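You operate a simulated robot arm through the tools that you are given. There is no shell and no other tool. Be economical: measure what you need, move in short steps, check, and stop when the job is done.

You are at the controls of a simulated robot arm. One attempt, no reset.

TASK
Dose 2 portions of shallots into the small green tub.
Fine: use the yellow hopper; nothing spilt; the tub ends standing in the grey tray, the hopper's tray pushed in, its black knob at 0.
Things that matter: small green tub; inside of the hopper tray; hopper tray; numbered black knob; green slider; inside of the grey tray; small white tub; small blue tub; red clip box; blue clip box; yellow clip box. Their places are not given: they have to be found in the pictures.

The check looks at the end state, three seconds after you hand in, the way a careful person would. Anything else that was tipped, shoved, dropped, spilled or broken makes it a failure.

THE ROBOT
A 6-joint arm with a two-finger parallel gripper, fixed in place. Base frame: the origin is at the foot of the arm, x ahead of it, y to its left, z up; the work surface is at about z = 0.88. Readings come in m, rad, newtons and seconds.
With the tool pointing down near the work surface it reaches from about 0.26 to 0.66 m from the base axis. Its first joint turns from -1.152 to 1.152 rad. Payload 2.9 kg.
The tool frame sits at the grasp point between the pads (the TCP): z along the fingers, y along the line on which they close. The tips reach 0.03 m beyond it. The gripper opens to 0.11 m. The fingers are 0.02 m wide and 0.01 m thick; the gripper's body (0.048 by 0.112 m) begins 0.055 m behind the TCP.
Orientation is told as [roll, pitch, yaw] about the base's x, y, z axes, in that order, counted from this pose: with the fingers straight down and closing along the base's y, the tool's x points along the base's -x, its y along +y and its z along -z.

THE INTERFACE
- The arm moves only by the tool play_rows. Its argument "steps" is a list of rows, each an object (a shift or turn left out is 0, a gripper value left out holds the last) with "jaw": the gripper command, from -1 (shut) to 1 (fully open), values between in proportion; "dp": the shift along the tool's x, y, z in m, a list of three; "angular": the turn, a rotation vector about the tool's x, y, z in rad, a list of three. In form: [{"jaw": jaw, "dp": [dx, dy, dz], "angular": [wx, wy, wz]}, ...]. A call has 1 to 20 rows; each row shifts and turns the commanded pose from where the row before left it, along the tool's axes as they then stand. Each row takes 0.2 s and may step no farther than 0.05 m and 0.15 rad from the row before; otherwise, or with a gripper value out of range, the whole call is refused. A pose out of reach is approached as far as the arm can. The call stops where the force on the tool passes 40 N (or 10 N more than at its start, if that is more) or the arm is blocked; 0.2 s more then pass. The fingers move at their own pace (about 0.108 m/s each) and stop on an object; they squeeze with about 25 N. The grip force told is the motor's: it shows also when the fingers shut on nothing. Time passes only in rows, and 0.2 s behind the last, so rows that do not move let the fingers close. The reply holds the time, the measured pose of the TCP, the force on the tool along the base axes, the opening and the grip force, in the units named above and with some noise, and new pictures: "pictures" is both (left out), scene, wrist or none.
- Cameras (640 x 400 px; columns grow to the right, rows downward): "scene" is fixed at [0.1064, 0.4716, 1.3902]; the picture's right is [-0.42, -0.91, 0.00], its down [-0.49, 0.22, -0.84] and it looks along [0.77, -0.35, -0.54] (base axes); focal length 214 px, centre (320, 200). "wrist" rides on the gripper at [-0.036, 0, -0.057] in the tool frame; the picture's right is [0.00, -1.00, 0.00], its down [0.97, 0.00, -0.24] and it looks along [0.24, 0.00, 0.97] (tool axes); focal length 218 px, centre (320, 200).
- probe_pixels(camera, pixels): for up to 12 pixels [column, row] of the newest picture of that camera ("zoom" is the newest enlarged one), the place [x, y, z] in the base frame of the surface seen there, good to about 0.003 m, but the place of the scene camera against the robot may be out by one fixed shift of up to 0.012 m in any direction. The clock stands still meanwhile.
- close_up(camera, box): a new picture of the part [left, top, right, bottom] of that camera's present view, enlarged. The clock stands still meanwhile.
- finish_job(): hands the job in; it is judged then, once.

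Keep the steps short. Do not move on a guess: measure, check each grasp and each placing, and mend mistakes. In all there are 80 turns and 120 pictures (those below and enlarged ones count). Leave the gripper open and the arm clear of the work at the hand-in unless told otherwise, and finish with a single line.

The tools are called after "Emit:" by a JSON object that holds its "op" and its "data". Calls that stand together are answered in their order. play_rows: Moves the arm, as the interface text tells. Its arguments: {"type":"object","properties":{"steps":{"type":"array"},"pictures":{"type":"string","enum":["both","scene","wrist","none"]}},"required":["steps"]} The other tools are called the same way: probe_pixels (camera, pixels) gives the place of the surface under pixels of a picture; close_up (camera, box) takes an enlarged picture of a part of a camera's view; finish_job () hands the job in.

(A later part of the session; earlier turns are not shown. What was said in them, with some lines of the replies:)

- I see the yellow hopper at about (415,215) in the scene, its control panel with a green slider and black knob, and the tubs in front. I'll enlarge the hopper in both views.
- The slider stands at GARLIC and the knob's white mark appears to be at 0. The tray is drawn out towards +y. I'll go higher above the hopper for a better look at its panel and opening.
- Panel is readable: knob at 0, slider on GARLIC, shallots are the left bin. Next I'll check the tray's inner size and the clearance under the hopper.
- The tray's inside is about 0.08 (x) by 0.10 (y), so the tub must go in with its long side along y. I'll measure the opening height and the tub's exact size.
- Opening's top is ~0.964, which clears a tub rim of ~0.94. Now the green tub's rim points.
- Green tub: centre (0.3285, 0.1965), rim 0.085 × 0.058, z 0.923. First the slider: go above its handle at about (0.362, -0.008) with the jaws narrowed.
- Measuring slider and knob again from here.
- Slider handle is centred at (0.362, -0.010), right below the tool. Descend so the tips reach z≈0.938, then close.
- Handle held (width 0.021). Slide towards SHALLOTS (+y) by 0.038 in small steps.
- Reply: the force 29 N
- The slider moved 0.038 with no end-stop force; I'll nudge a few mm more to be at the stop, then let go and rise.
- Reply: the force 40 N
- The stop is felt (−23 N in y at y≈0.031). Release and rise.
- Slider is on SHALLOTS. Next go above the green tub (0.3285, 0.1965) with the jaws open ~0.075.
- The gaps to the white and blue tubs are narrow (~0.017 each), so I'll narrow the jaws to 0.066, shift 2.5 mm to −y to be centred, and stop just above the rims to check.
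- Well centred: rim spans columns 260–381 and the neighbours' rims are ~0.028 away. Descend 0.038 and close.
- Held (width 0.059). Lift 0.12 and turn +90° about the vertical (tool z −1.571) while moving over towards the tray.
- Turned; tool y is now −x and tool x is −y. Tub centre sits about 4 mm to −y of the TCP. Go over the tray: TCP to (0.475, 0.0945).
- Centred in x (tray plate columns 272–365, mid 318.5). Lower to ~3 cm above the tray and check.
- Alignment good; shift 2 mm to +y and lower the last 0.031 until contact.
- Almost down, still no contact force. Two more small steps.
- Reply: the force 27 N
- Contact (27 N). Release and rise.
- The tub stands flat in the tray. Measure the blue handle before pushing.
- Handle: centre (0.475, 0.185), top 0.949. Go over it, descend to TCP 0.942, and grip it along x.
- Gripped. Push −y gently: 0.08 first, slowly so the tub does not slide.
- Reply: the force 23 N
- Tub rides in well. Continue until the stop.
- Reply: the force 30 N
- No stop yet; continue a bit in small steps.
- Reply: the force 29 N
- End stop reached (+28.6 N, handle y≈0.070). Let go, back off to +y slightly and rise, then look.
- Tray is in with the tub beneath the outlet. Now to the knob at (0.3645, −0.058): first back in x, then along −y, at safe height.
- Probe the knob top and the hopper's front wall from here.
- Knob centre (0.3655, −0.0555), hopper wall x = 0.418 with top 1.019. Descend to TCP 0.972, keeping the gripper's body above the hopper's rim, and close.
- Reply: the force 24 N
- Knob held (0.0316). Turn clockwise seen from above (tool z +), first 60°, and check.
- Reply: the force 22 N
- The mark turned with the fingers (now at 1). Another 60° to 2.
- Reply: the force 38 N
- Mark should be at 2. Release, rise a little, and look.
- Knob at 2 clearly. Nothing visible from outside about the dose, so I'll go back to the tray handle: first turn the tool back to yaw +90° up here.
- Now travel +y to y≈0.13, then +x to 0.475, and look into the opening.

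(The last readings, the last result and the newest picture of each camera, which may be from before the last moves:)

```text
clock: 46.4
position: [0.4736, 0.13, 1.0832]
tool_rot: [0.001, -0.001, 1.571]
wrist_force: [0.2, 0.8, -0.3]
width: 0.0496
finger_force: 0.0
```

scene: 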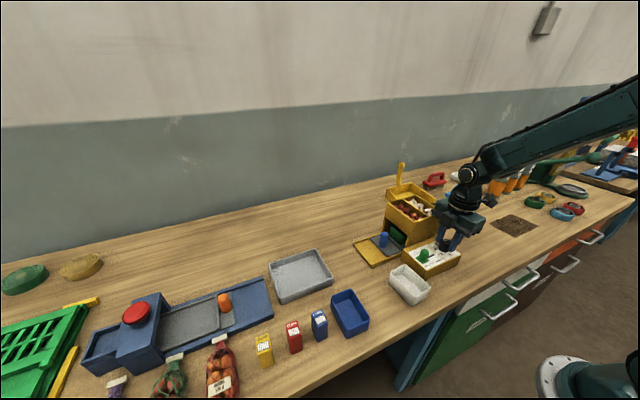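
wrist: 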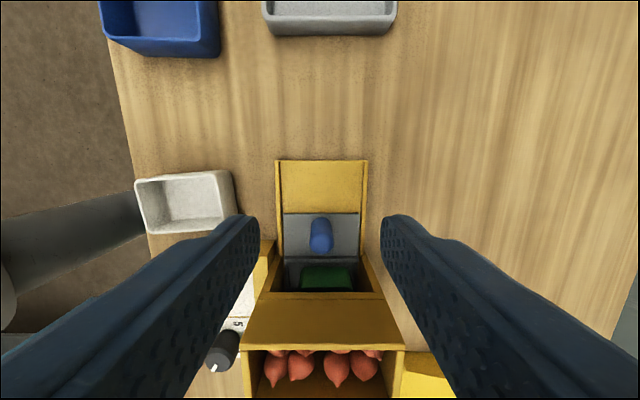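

Over to the handle at (0.475, 0.070), descend and grip.

Emit:
{"op": "play_rows", "data": {"steps": [{"dp": [0.03, -0.001, 0]}, {"dp": [0.0285, 0, 0]}, {}, {"dp": [0, 0, 0.04]}, {"dp": [0, 0, 0.04]}, {"dp": [0, 0, 0.04]}, {"dp": [0, 0, 0.02]}, {}, {"jaw": -1}, {}, {}], "pictures": "wrist"}}

```text
clock: 48.8
position: [0.4752, 0.07, 0.9421]
tool_rot: [-0.002, -0.003, 1.571]
wrist_force: [9.4, 0.3, -6.9]
width: 0.0231
finger_force: 44.7
```

wrist: 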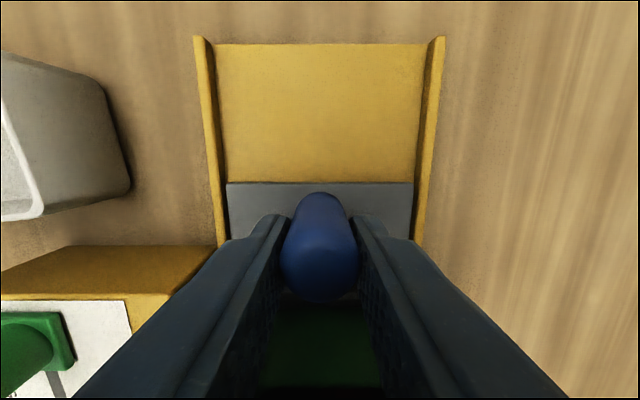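

Handle held. Pull out +y by 0.112, slowly.

Emit:
{"op": "play_rows", "data": {"steps": [{"dp": [-0.004, 0, 0]}, {"dp": [-0.008, 0, 0]}, {"dp": [-0.01, 0, 0]}, {"dp": [-0.01, 0, 0]}, {"dp": [-0.01, 0, 0]}, {"dp": [-0.01, 0, 0]}, {"dp": [-0.01, 0, 0]}, {"dp": [-0.01, 0, 0]}, {"dp": [-0.01, 0, 0]}, {"dp": [-0.01, 0, 0]}, {"dp": [-0.01, 0, 0]}, {"dp": [-0.006, 0, 0]}, {"dp": [-0.004, 0, 0]}, {}], "pictures": "none"}}

Emit:
{"op": "close_up", "data": {"camera": "scene", "box": [335, 180, 463, 280]}}

```text
clock: 51.8
position: [0.475, 0.1818, 0.9402]
tool_rot: [0.004, 0.001, 1.568]
wrist_force: [-24.5, -10.7, 21.6]
width: 0.0228
finger_force: 45.2
```

```text
4.00 times, centred on (399, 230) of scene
```

zoom: 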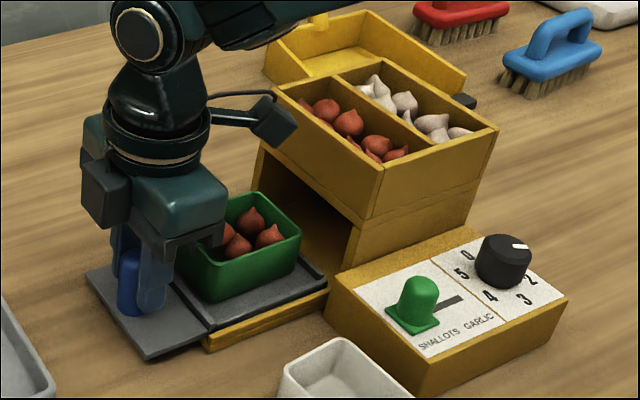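

Shallots are in the tub. Release the handle, rise and count them.

Emit:
{"op": "play_rows", "data": {"steps": [{"jaw": -0.2}, {}, {"dp": [0, 0, -0.04]}, {"dp": [0, 0, -0.04]}, {"dp": [0, 0, -0.04]}, {"dp": [0.01, 0, 0]}, {}], "pictures": "wrist"}}

Emit:
{"op": "close_up", "data": {"camera": "wrist", "box": [240, 120, 400, 320]}}

Emit:
{"op": "close_up", "data": {"camera": "scene", "box": [345, 180, 445, 270]}}

```text
clock: 53.4
position: [0.4756, 0.1735, 1.0591]
tool_rot: [0.0, -0.002, 1.57]
wrist_force: [0.6, -0.5, -0.7]
width: 0.0437
finger_force: 0.0
```

wrist: 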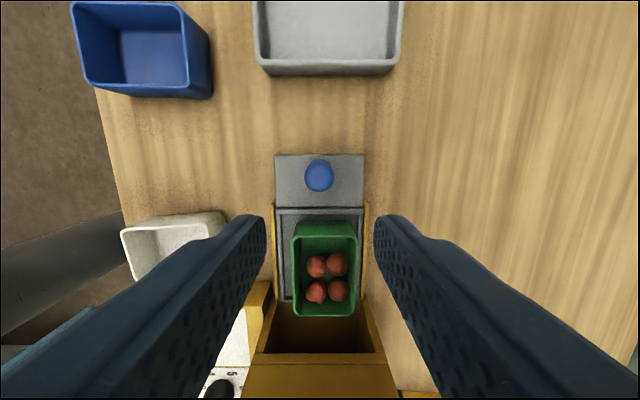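

```text
2.00 times, centred on (320, 220) of wrist
```

zoom: 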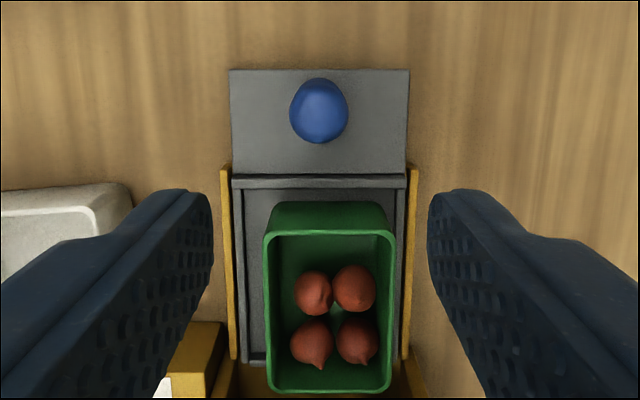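

```text
4.44 times, centred on (395, 225) of scene
```

zoom: 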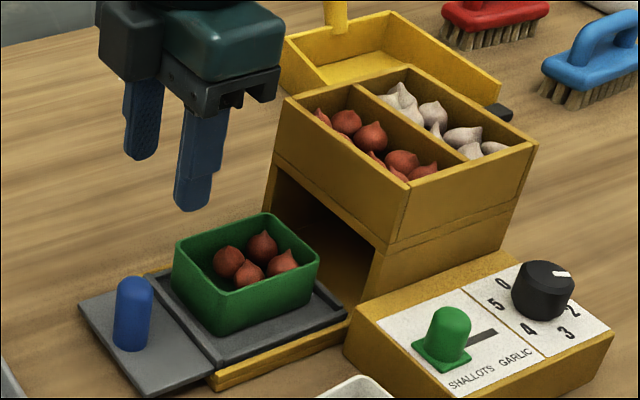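

Four shallots, all in the tub: consistent with two portions of two. Now measure the tub's present place for pick-up.

Emit:
{"op": "close_up", "data": {"camera": "wrist", "box": [260, 190, 380, 330]}}

Emit:
{"op": "probe_pixels", "data": {"camera": "wrist", "pixels": [[325, 237], [325, 315], [293, 275], [356, 275], [293, 250], [357, 250], [293, 300], [355, 300], [327, 46], [258, 20], [397, 20], [319, 170]]}}

```text
2.86 times, centred on (320, 260) of wrist
```

zoom: 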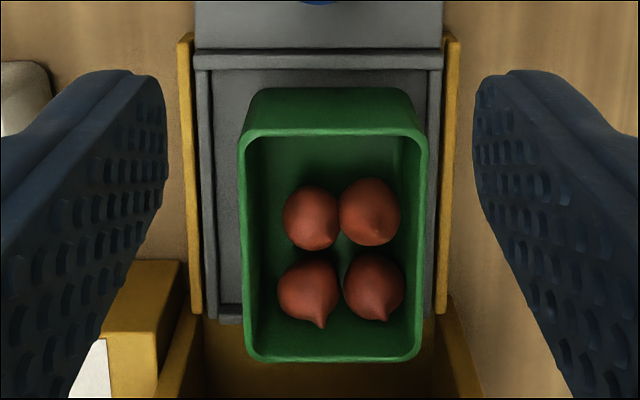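

```text
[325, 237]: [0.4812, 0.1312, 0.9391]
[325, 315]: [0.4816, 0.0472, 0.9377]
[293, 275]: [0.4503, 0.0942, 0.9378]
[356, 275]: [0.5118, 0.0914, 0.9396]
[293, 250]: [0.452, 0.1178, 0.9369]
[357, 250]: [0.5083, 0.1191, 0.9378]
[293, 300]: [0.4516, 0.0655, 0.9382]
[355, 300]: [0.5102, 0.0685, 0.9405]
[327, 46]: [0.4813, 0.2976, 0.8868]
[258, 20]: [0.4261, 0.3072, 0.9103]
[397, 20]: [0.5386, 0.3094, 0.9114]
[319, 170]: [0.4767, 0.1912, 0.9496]
```

Tub rim: x 0.451–0.5105, y 0.047–0.132. Go above (0.481, 0.092), check, with jaws at 0.077.

Emit:
{"op": "play_rows", "data": {"steps": [{"jaw": 0.4, "dp": [0.041, -0.0055, 0]}, {"dp": [0.0405, 0, 0]}, {}, {"dp": [0, 0, 0.03]}, {"dp": [0, 0, 0.03]}, {}], "pictures": "wrist"}}

```text
clock: 54.8
position: [0.482, 0.0925, 0.9995]
tool_rot: [0.003, -0.003, 1.57]
wrist_force: [0.1, -0.5, 0.4]
width: 0.0771
finger_force: 0.0
```

wrist: 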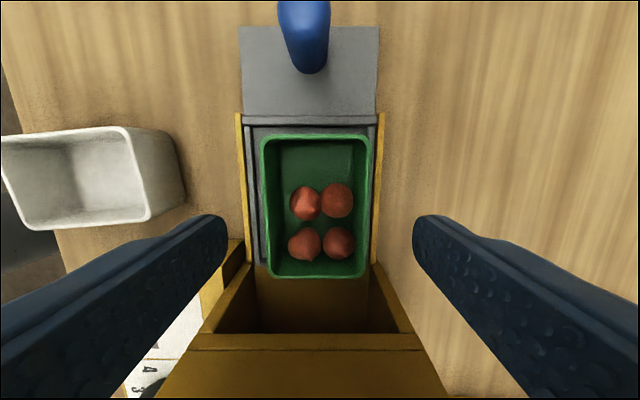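

Centred within 2 mm. Descend to TCP 0.943 and close.

Emit:
{"op": "play_rows", "data": {"steps": [{"dp": [0, 0.002, 0.025]}, {"dp": [0, 0, 0.02]}, {"dp": [0, 0, 0.011]}, {}, {"jaw": -1}, {}, {}], "pictures": "none"}}

```text
clock: 56.4
position: [0.4791, 0.0918, 0.9451]
tool_rot: [0.0, -0.001, 1.572]
wrist_force: [0.6, 0.7, -0.5]
width: 0.0595
finger_force: 25.4
```

Held (0.0595). Lift straight up gently 0.11.

Emit:
{"op": "play_rows", "data": {"steps": [{"dp": [0, 0, -0.01]}, {"dp": [0, 0, -0.02]}, {"dp": [0, 0, -0.03]}, {"dp": [0, 0, -0.03]}, {"dp": [0, 0, -0.02]}, {}], "pictures": "wrist"}}

Emit:
{"op": "close_up", "data": {"camera": "scene", "box": [335, 170, 463, 270]}}

```text
clock: 57.8
position: [0.4807, 0.0921, 1.0577]
tool_rot: [0.0, -0.002, 1.571]
wrist_force: [-0.1, 0.1, -0.6]
width: 0.0593
finger_force: 25.2
```

wrist: 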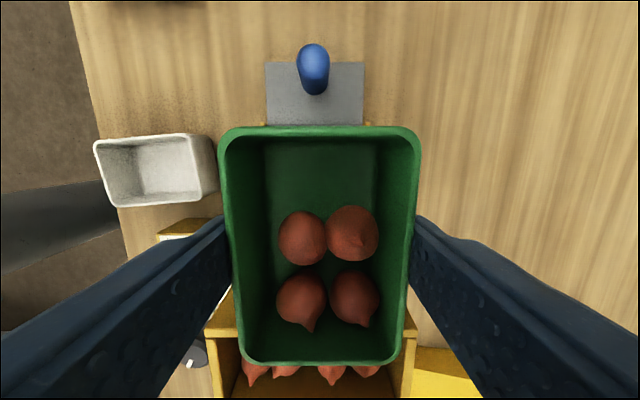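

```text
4.00 times, centred on (399, 220) of scene
```

zoom: 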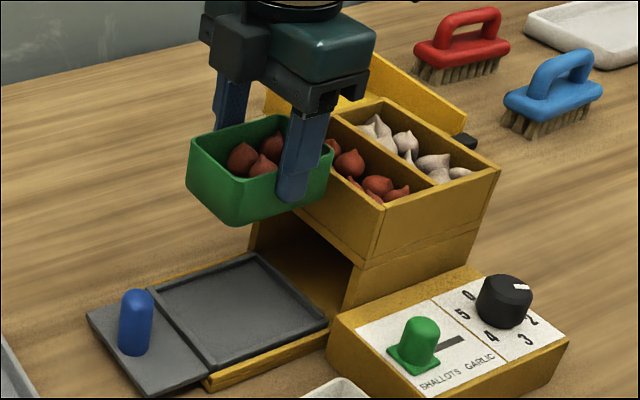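

Tub lifted level, nothing left in the tray. Carry +y by ~0.27 over the grey tray, in gentle steps.

Emit:
{"op": "play_rows", "data": {"steps": [{"dp": [-0.01, 0, 0]}, {"dp": [-0.02, 0, 0]}, {"dp": [-0.025, 0, 0]}, {"dp": [-0.025, 0, 0]}, {"dp": [-0.025, 0, 0]}, {"dp": [-0.025, 0, 0]}, {"dp": [-0.025, 0, 0]}, {"dp": [-0.025, 0, 0]}, {"dp": [-0.025, 0, 0]}, {"dp": [-0.025, 0, 0]}, {"dp": [-0.02, 0, 0]}, {"dp": [-0.015, 0, 0]}, {"dp": [-0.005, 0, 0]}, {}], "pictures": "both"}}

Emit:
{"op": "close_up", "data": {"camera": "scene", "box": [240, 200, 368, 310]}}

```text
clock: 60.8
position: [0.4806, 0.361, 1.0561]
tool_rot: [0.0, -0.002, 1.571]
wrist_force: [-0.8, -0.2, -1.0]
width: 0.0591
finger_force: 24.6
```

scene: 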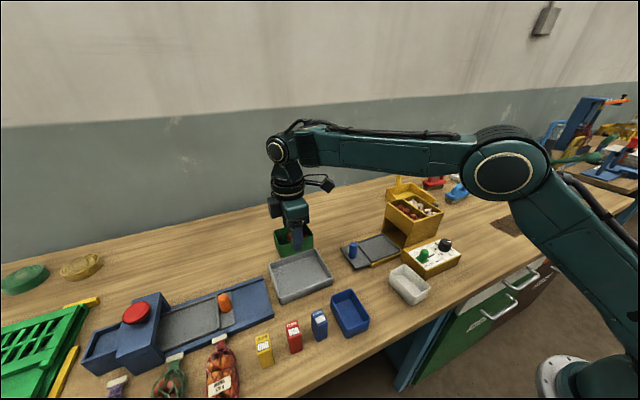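
wrist: 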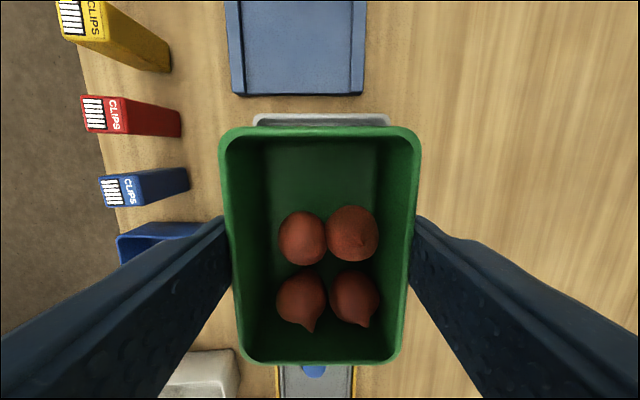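

```text
3.64 times, centred on (304, 255) of scene
```

zoom: 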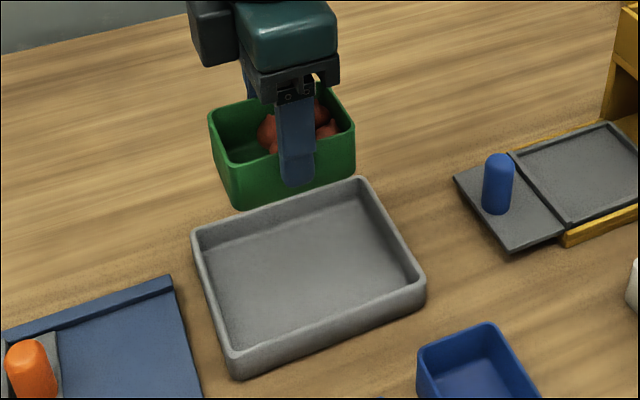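

Tray's rim spans y 0.283–0.421, x 0.426–0.5386; inner centre ≈ (0.4825, 0.352). Shift 6 mm to −y, and lower to just above the floor.

Emit:
{"op": "play_rows", "data": {"steps": [{"dp": [0.006, -0.0015, 0]}, {"dp": [0, 0, 0.02]}, {"dp": [0, 0, 0.025]}, {"dp": [0, 0, 0.025]}, {"dp": [0, 0, 0.02]}, {"dp": [0, 0, 0.015]}, {}], "pictures": "wrist"}}

Emit:
{"op": "close_up", "data": {"camera": "scene", "box": [240, 200, 368, 310]}}

```text
clock: 62.4
position: [0.4815, 0.355, 0.95]
tool_rot: [0.001, -0.002, 1.571]
wrist_force: [-0.1, -0.2, -1.6]
width: 0.0593
finger_force: 25.5
```

wrist: 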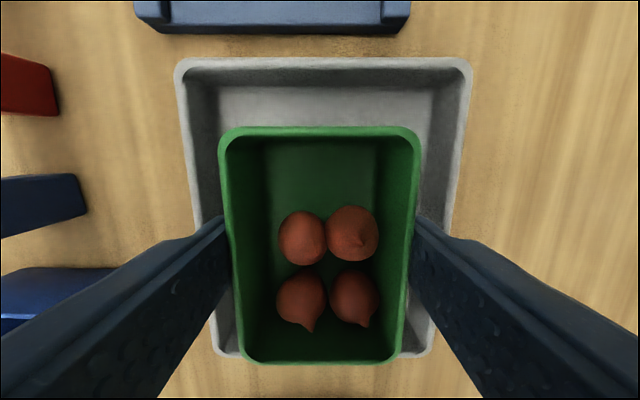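

```text
3.64 times, centred on (304, 255) of scene
```

zoom: 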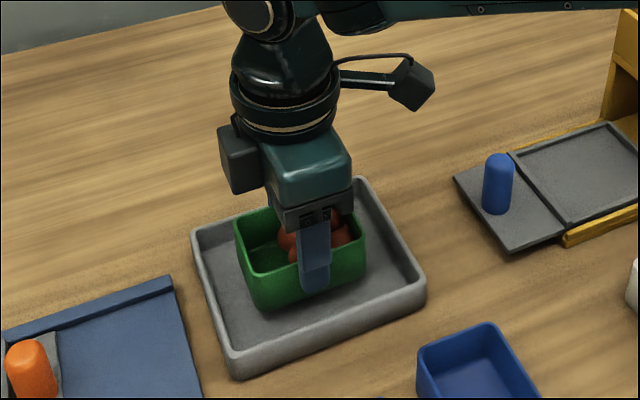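

Well inside the tray on all sides. Lower in small steps to contact.

Emit:
{"op": "play_rows", "data": {"steps": [{"dp": [0, 0, 0.005]}, {"dp": [0, 0, 0.004]}, {"dp": [0, 0, 0.002]}, {}], "pictures": "none"}}

```text
clock: 63.4
position: [0.4818, 0.3549, 0.9388]
tool_rot: [0.002, -0.001, 1.571]
wrist_force: [-0.1, -0.3, -1.7]
width: 0.0594
finger_force: 24.9
```

Emit:
{"op": "play_rows", "data": {"steps": [{"dp": [0, 0, 0.0015]}, {"dp": [0, 0, 0.0015]}, {"dp": [0, 0, 0.001]}, {}], "pictures": "none"}}

```text
clock: 64.4
position: [0.4811, 0.3549, 0.9351]
tool_rot: [0.0, -0.002, 1.571]
wrist_force: [0.2, -0.1, 0.2]
width: 0.0594
finger_force: 24.9
```

No contact yet, or only just (+2 N). A little more.

Emit:
{"op": "play_rows", "data": {"steps": [{"dp": [0, 0, 0.001]}, {"dp": [0, 0, 0.001]}, {}], "pictures": "none"}}

```text
clock: 65.2
position: [0.4815, 0.3561, 0.9348]
tool_rot: [-0.005, -0.004, 1.571]
wrist_force: [0.3, 1.8, 15.1]
width: 0.0595
finger_force: 24.9
```

Contact (15 N). Open only to 0.067 so the fingers do not touch the tray's walls, then rise straight up.

Emit:
{"op": "play_rows", "data": {"steps": [{"dp": [0, 0, -0.001], "jaw": 0.22}, {}, {}, {"dp": [0, 0, -0.02]}, {"dp": [0, 0, -0.04]}, {"dp": [0, 0, -0.05]}, {"dp": [0, 0, -0.04]}, {}], "pictures": "wrist"}}

Emit:
{"op": "close_up", "data": {"camera": "scene", "box": [240, 200, 368, 310]}}

```text
clock: 67.0
position: [0.4813, 0.3562, 1.0869]
tool_rot: [0.002, -0.002, 1.571]
wrist_force: [-0.4, 0.0, 0.4]
width: 0.0671
finger_force: 0.0
```

wrist: 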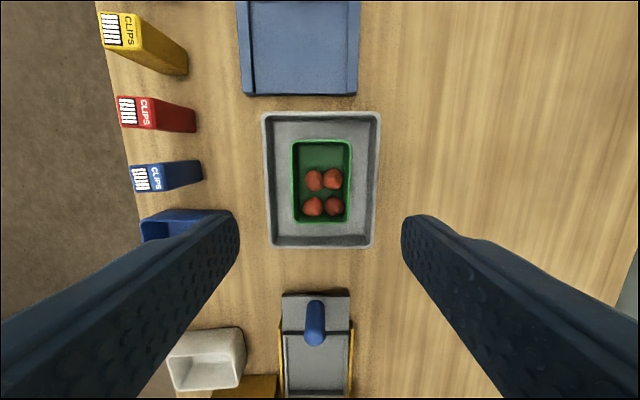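

```text
3.64 times, centred on (304, 255) of scene
```

zoom: 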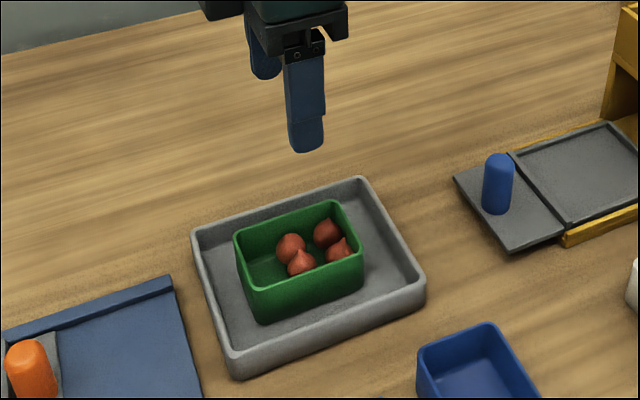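

Tub stands in the grey tray with four shallots. Now return the knob to 0 before pushing the tray in. Travel to above the knob at z≈1.12.

Emit:
{"op": "play_rows", "data": {"steps": [{"jaw": 0, "dp": [0, 0, -0.035]}, {"dp": [0.0459, 0.0129, 0]}, {"dp": [0.0459, 0.0129, 0]}, {"dp": [0.0459, 0.0129, 0]}, {"dp": [0.0459, 0.0129, 0]}, {"dp": [0.0459, 0.0129, 0]}, {"dp": [0.0459, 0.0129, 0]}, {"dp": [0.0459, 0.0129, 0]}, {"dp": [0.0459, 0.0129, 0]}, {"dp": [0.0459, 0.0129, 0]}, {}], "pictures": "none"}}

Emit:
{"op": "play_rows", "data": {"steps": [{"angular": [0, 0, 0.1496]}, {"angular": [0, 0, 0.1496]}, {"angular": [0, 0, 0.1496]}, {"angular": [0, 0, 0.1496]}, {"angular": [0, 0, 0.1496]}, {"angular": [0, 0, 0.1496]}, {"angular": [0, 0, 0.1496]}, {"angular": [0, 0, 0.1496]}, {"angular": [0, 0, 0.1496]}, {"angular": [0, 0, 0.1496]}, {"angular": [0, 0, 0.1496]}, {"angular": [0, 0, 0.1496]}, {"angular": [0, 0, 0.1496]}, {"angular": [0, 0, 0.1496]}, {}, {}], "pictures": "wrist"}}

```text
clock: 69.4
position: [0.3603, -0.0535, 1.1166]
tool_rot: [-0.001, -0.002, 1.568]
wrist_force: [-0.1, -0.6, 1.0]
width: 0.0551
finger_force: 0.0
```

```text
clock: 72.8
position: [0.3649, -0.0574, 1.1195]
tool_rot: [0.002, -0.002, -0.524]
wrist_force: [-0.7, -0.1, -0.5]
width: 0.0551
finger_force: 0.0
```

wrist: 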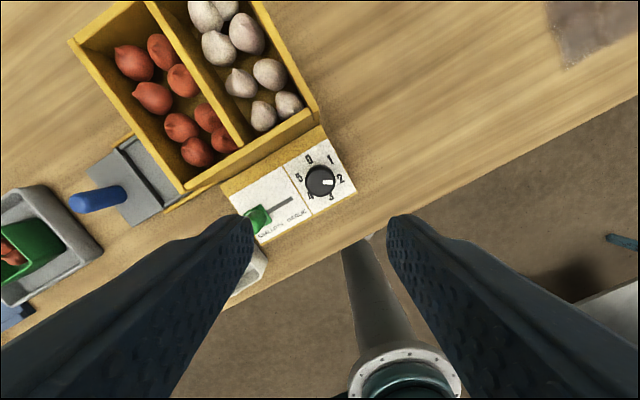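

Same place as my last release (0.3649, −0.0574). Descend to TCP 0.972 and grip the knob.

Emit:
{"op": "play_rows", "data": {"steps": [{"dp": [0, 0, 0.04]}, {"dp": [0, 0, 0.04]}, {"dp": [0, 0, 0.04]}, {"dp": [0, 0, 0.0275]}, {}, {"jaw": -1}, {}, {}], "pictures": "wrist"}}

```text
clock: 74.6
position: [0.3648, -0.0573, 0.9726]
tool_rot: [0.004, 0.0, -0.521]
wrist_force: [9.3, 17.7, -12.9]
width: 0.0314
finger_force: 45.2
```

wrist: 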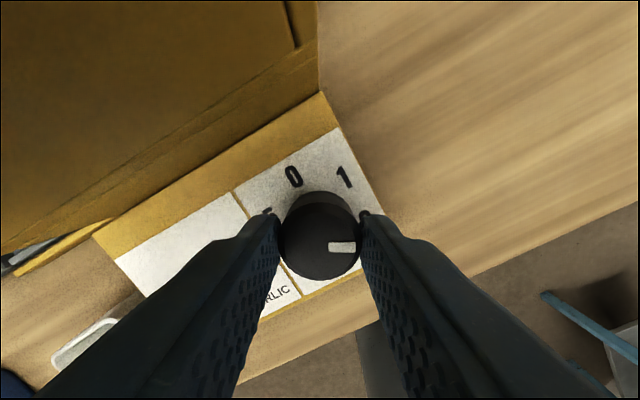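

Held. Turn counter-clockwise 120° in one go to 0.

Emit:
{"op": "play_rows", "data": {"steps": [{"angular": [0, 0, -0.1496]}, {"angular": [0, 0, -0.1496]}, {"angular": [0, 0, -0.1496]}, {"angular": [0, 0, -0.1496]}, {"angular": [0, 0, -0.1496]}, {"angular": [0, 0, -0.1496]}, {"angular": [0, 0, -0.1496]}, {"angular": [0, 0, -0.1496]}, {"angular": [0, 0, -0.1496]}, {"angular": [0, 0, -0.1496]}, {"angular": [0, 0, -0.1496]}, {"angular": [0, 0, -0.1496]}, {"angular": [0, 0, -0.1496]}, {"angular": [0, 0, -0.1496]}, {}], "pictures": "wrist"}}

Emit:
{"op": "close_up", "data": {"camera": "scene", "box": [335, 180, 463, 280]}}

```text
clock: 77.8
position: [0.3655, -0.0578, 0.9717]
tool_rot: [-0.001, -0.001, 1.569]
wrist_force: [-14.1, -5.1, 24.7]
width: 0.0316
finger_force: 45.5
```

wrist: 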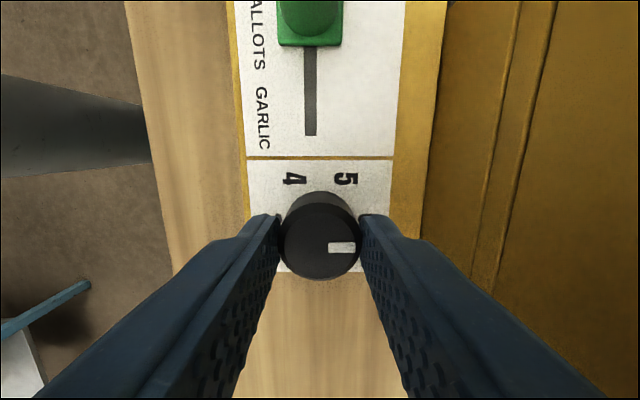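

```text
4.00 times, centred on (399, 230) of scene
```

zoom: 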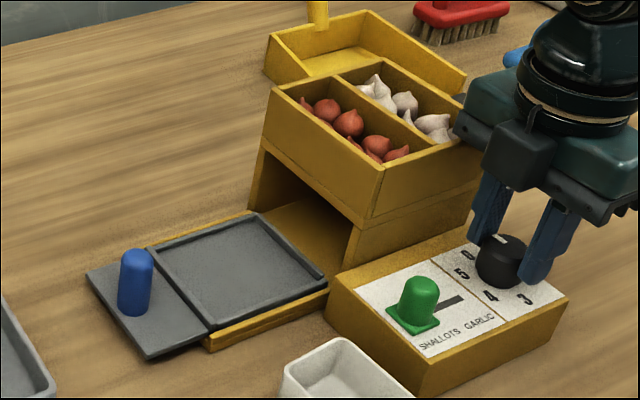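

Mark back at 0, nothing dropped. Release, rise, and go on towards the tray handle with yaw +90° already set.

Emit:
{"op": "play_rows", "data": {"steps": [{"jaw": 0}, {}, {"dp": [0, 0, -0.04]}, {"dp": [0, 0, -0.05]}, {"dp": [0, 0, -0.05]}, {}], "pictures": "wrist"}}

Emit:
{"op": "close_up", "data": {"camera": "wrist", "box": [265, 120, 385, 220]}}

Emit:
{"op": "play_rows", "data": {"steps": [{"dp": [-0.048, 0, 0]}, {"dp": [-0.048, 0, 0]}, {"dp": [-0.048, 0, 0]}, {"dp": [-0.048, 0, 0]}, {"dp": [-0.048, -0.0365, 0]}, {"dp": [0, -0.0365, 0.02]}, {"dp": [0, -0.0365, 0.02]}, {}, {}], "pictures": "wrist"}}

```text
clock: 79.2
position: [0.3623, -0.0569, 1.1082]
tool_rot: [0.0, -0.001, 1.572]
wrist_force: [-0.2, -0.7, -0.1]
width: 0.0549
finger_force: 0.1
```

wrist: 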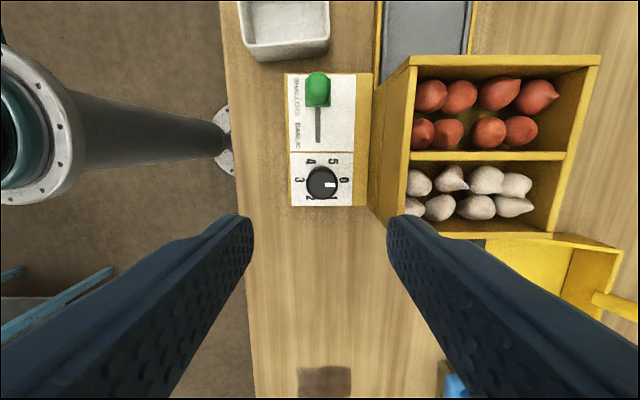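

```text
4.00 times, centred on (325, 170) of wrist
```

zoom: 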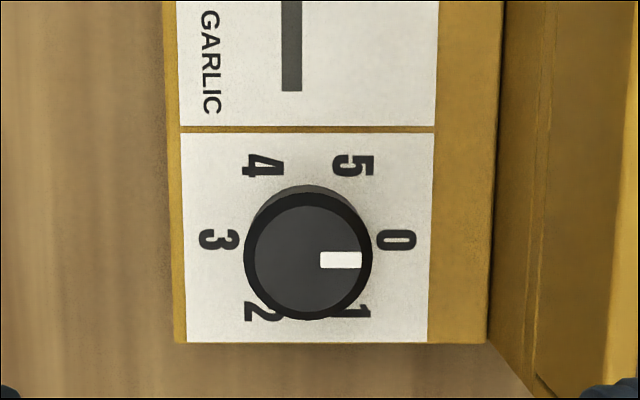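

```text
refused: row 5 steps farther than a row can; nothing moved
```

Knob reads 0. The move was refused (a row too long), so I send it in shorter rows: to above the handle (0.475, 0.182).

Emit:
{"op": "play_rows", "data": {"steps": [{"jaw": -0.1, "dp": [-0.048, 0, 0]}, {"dp": [-0.048, 0, 0]}, {"dp": [-0.048, 0, 0]}, {"dp": [-0.048, 0, 0]}, {"dp": [-0.0475, 0, 0]}, {"dp": [0, -0.037, 0]}, {"dp": [0, -0.037, 0.025]}, {"dp": [0, -0.0365, 0.025]}, {}, {}], "pictures": "wrist"}}

```text
clock: 81.4
position: [0.48, 0.1804, 1.0592]
tool_rot: [0.0, -0.003, 1.571]
wrist_force: [0.1, -0.1, -0.3]
width: 0.0496
finger_force: 0.1
```

wrist: 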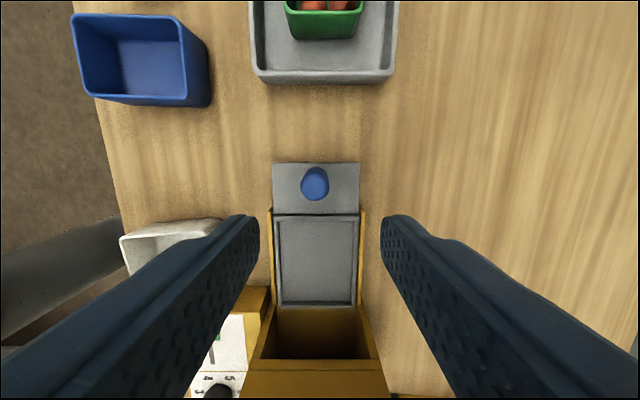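

Handle is ~3 mm to −x and ~4 mm to +y of the tool; correct, descend and grip.

Emit:
{"op": "play_rows", "data": {"steps": [{"dp": [-0.004, 0.003, 0]}, {"dp": [0, 0, 0.04]}, {"dp": [0, 0, 0.04]}, {"dp": [0, 0, 0.037]}, {}, {"jaw": -1}, {}, {}], "pictures": "wrist"}}

```text
clock: 83.2
position: [0.4749, 0.1863, 0.9433]
tool_rot: [-0.011, -0.005, 1.567]
wrist_force: [38.2, -0.1, -9.7]
width: 0.0234
finger_force: 45.2
```

wrist: 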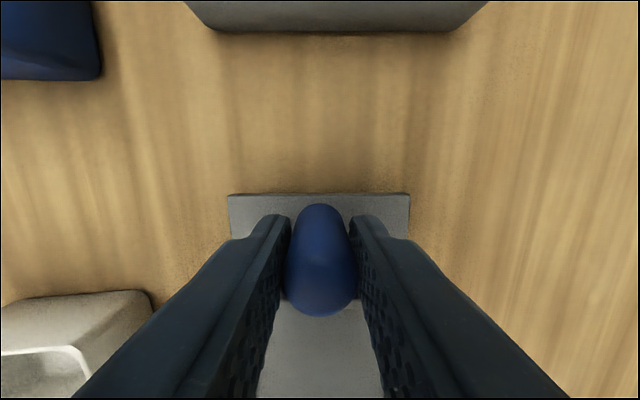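

Side load of 38 N: the command is ~2 mm too far in +x. Relieve it, check.

Emit:
{"op": "play_rows", "data": {"steps": [{"dp": [0, 0.001, 0]}, {"dp": [0, 0.001, 0]}, {}], "pictures": "none"}}

```text
clock: 83.7
position: [0.4757, 0.1877, 0.9441]
tool_rot: [-0.014, -0.005, 1.567]
wrist_force: [12.5, 0.2, -6.9]
width: 0.0237
finger_force: 45.3
stopped in row 2: the force on the tool passed its limit (the readings are from after the stop); the commanded pose is now the measured one
```

Load now 12 N and the command is reset to the measured pose. Push in −y.

Emit:
{"op": "play_rows", "data": {"steps": [{"dp": [0.005, 0, 0]}, {"dp": [0.01, 0, 0]}, {"dp": [0.01, 0, 0]}, {"dp": [0.01, 0, 0]}, {"dp": [0.01, 0, 0]}, {"dp": [0.01, 0, 0]}, {"dp": [0.01, 0, 0]}, {"dp": [0.01, 0, 0]}, {"dp": [0.01, 0, 0]}, {"dp": [0.01, 0, 0]}, {"dp": [0.008, 0, 0]}, {"dp": [0.005, 0, 0]}, {}], "pictures": "none"}}

```text
clock: 86.5
position: [0.474, 0.081, 0.9436]
tool_rot: [-0.013, -0.007, 1.569]
wrist_force: [20.4, -0.6, -3.7]
width: 0.0235
finger_force: 44.7
```

Emit:
{"op": "play_rows", "data": {"steps": [{"dp": [0.005, 0, 0]}, {"dp": [0.004, 0, 0]}, {"dp": [0.003, 0, 0]}, {}], "pictures": "none"}}

```text
clock: 87.5
position: [0.4751, 0.0707, 0.9442]
tool_rot: [-0.014, -0.008, 1.573]
wrist_force: [18.3, 28.9, -1.5]
width: 0.0238
finger_force: 45.4
```

Stop reached again (+29 N at y≈0.070). Release, rise, and back the arm away.

Emit:
{"op": "play_rows", "data": {"steps": [{"dp": [-0.001, 0, 0]}, {"jaw": -0.2}, {}, {"dp": [0, 0, -0.04]}, {"dp": [0, 0, -0.04]}, {"dp": [-0.02, 0, -0.04]}, {"jaw": 1, "dp": [-0.04, 0, -0.02]}, {"dp": [-0.04, 0, -0.02]}, {"dp": [-0.03, 0.03, -0.03]}, {"dp": [0, 0.04, -0.02]}, {"dp": [0, 0.04, -0.02]}, {}], "pictures": "both"}}

Emit:
{"op": "close_up", "data": {"camera": "scene", "box": [255, 180, 475, 330]}}

```text
refused: row 9 steps farther than a row can; nothing moved
```

```text
2.67 times, centred on (365, 255) of scene
```

zoom: 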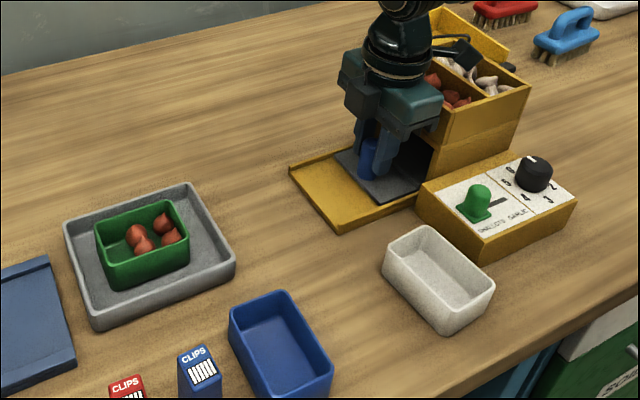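

One row was too long; resend with shorter rows.

Emit:
{"op": "play_rows", "data": {"steps": [{"dp": [-0.001, 0, 0]}, {"jaw": -0.2}, {}, {"dp": [0, 0, -0.04]}, {"dp": [0, 0, -0.04]}, {"dp": [-0.02, 0, -0.04]}, {"jaw": 1, "dp": [-0.04, 0, -0.02]}, {"dp": [-0.04, 0, -0.02]}, {"dp": [-0.03, 0.02, -0.03]}, {"dp": [0, 0.04, -0.02]}, {"dp": [0, 0.04, -0.02]}, {}], "pictures": "both"}}

Emit:
{"op": "close_up", "data": {"camera": "scene", "box": [255, 180, 475, 330]}}

```text
clock: 90.1
position: [0.3689, 0.1979, 1.1721]
tool_rot: [-0.012, -0.002, 1.568]
wrist_force: [0.4, -0.2, -0.8]
width: 0.11
finger_force: 0.0
```

scene: 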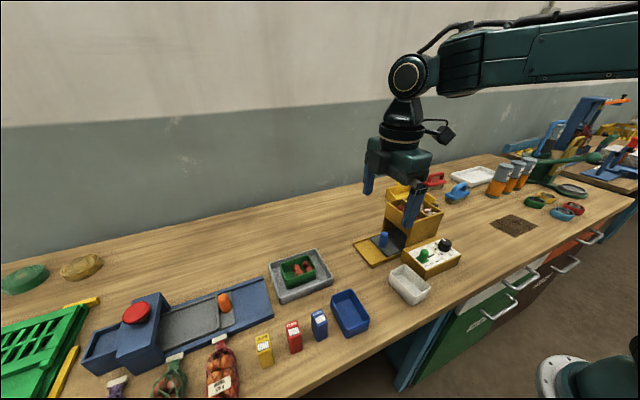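
wrist: 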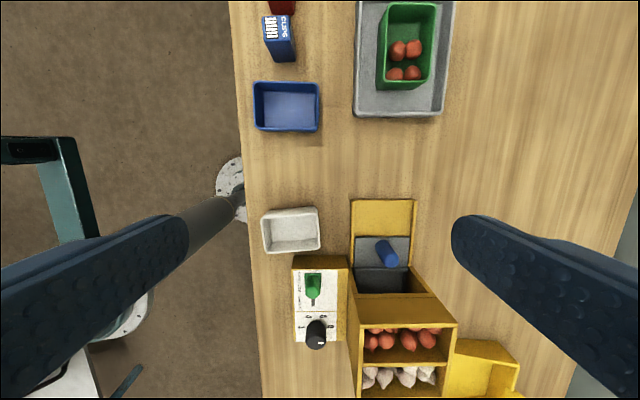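

```text
2.67 times, centred on (365, 255) of scene
```

zoom: 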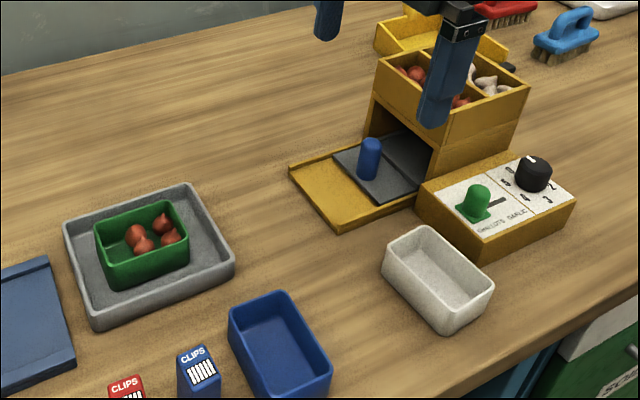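

The tub stands in the grey tray with its four shallots. The hopper tray is pushed in and empty, the knob is at 0, nothing is spilt, the other things are untouched, and the gripper is open and clear. Handing in.

Emit:
{"op": "finish_job", "data": {}}

```text
The job is handed in.
```

Handed in: the green tub stands in the grey tray with 2 portions of shallots (4 pieces, taking a portion as two), the hopper tray is pushed in, the knob is at 0, and I saw nothing spilt.
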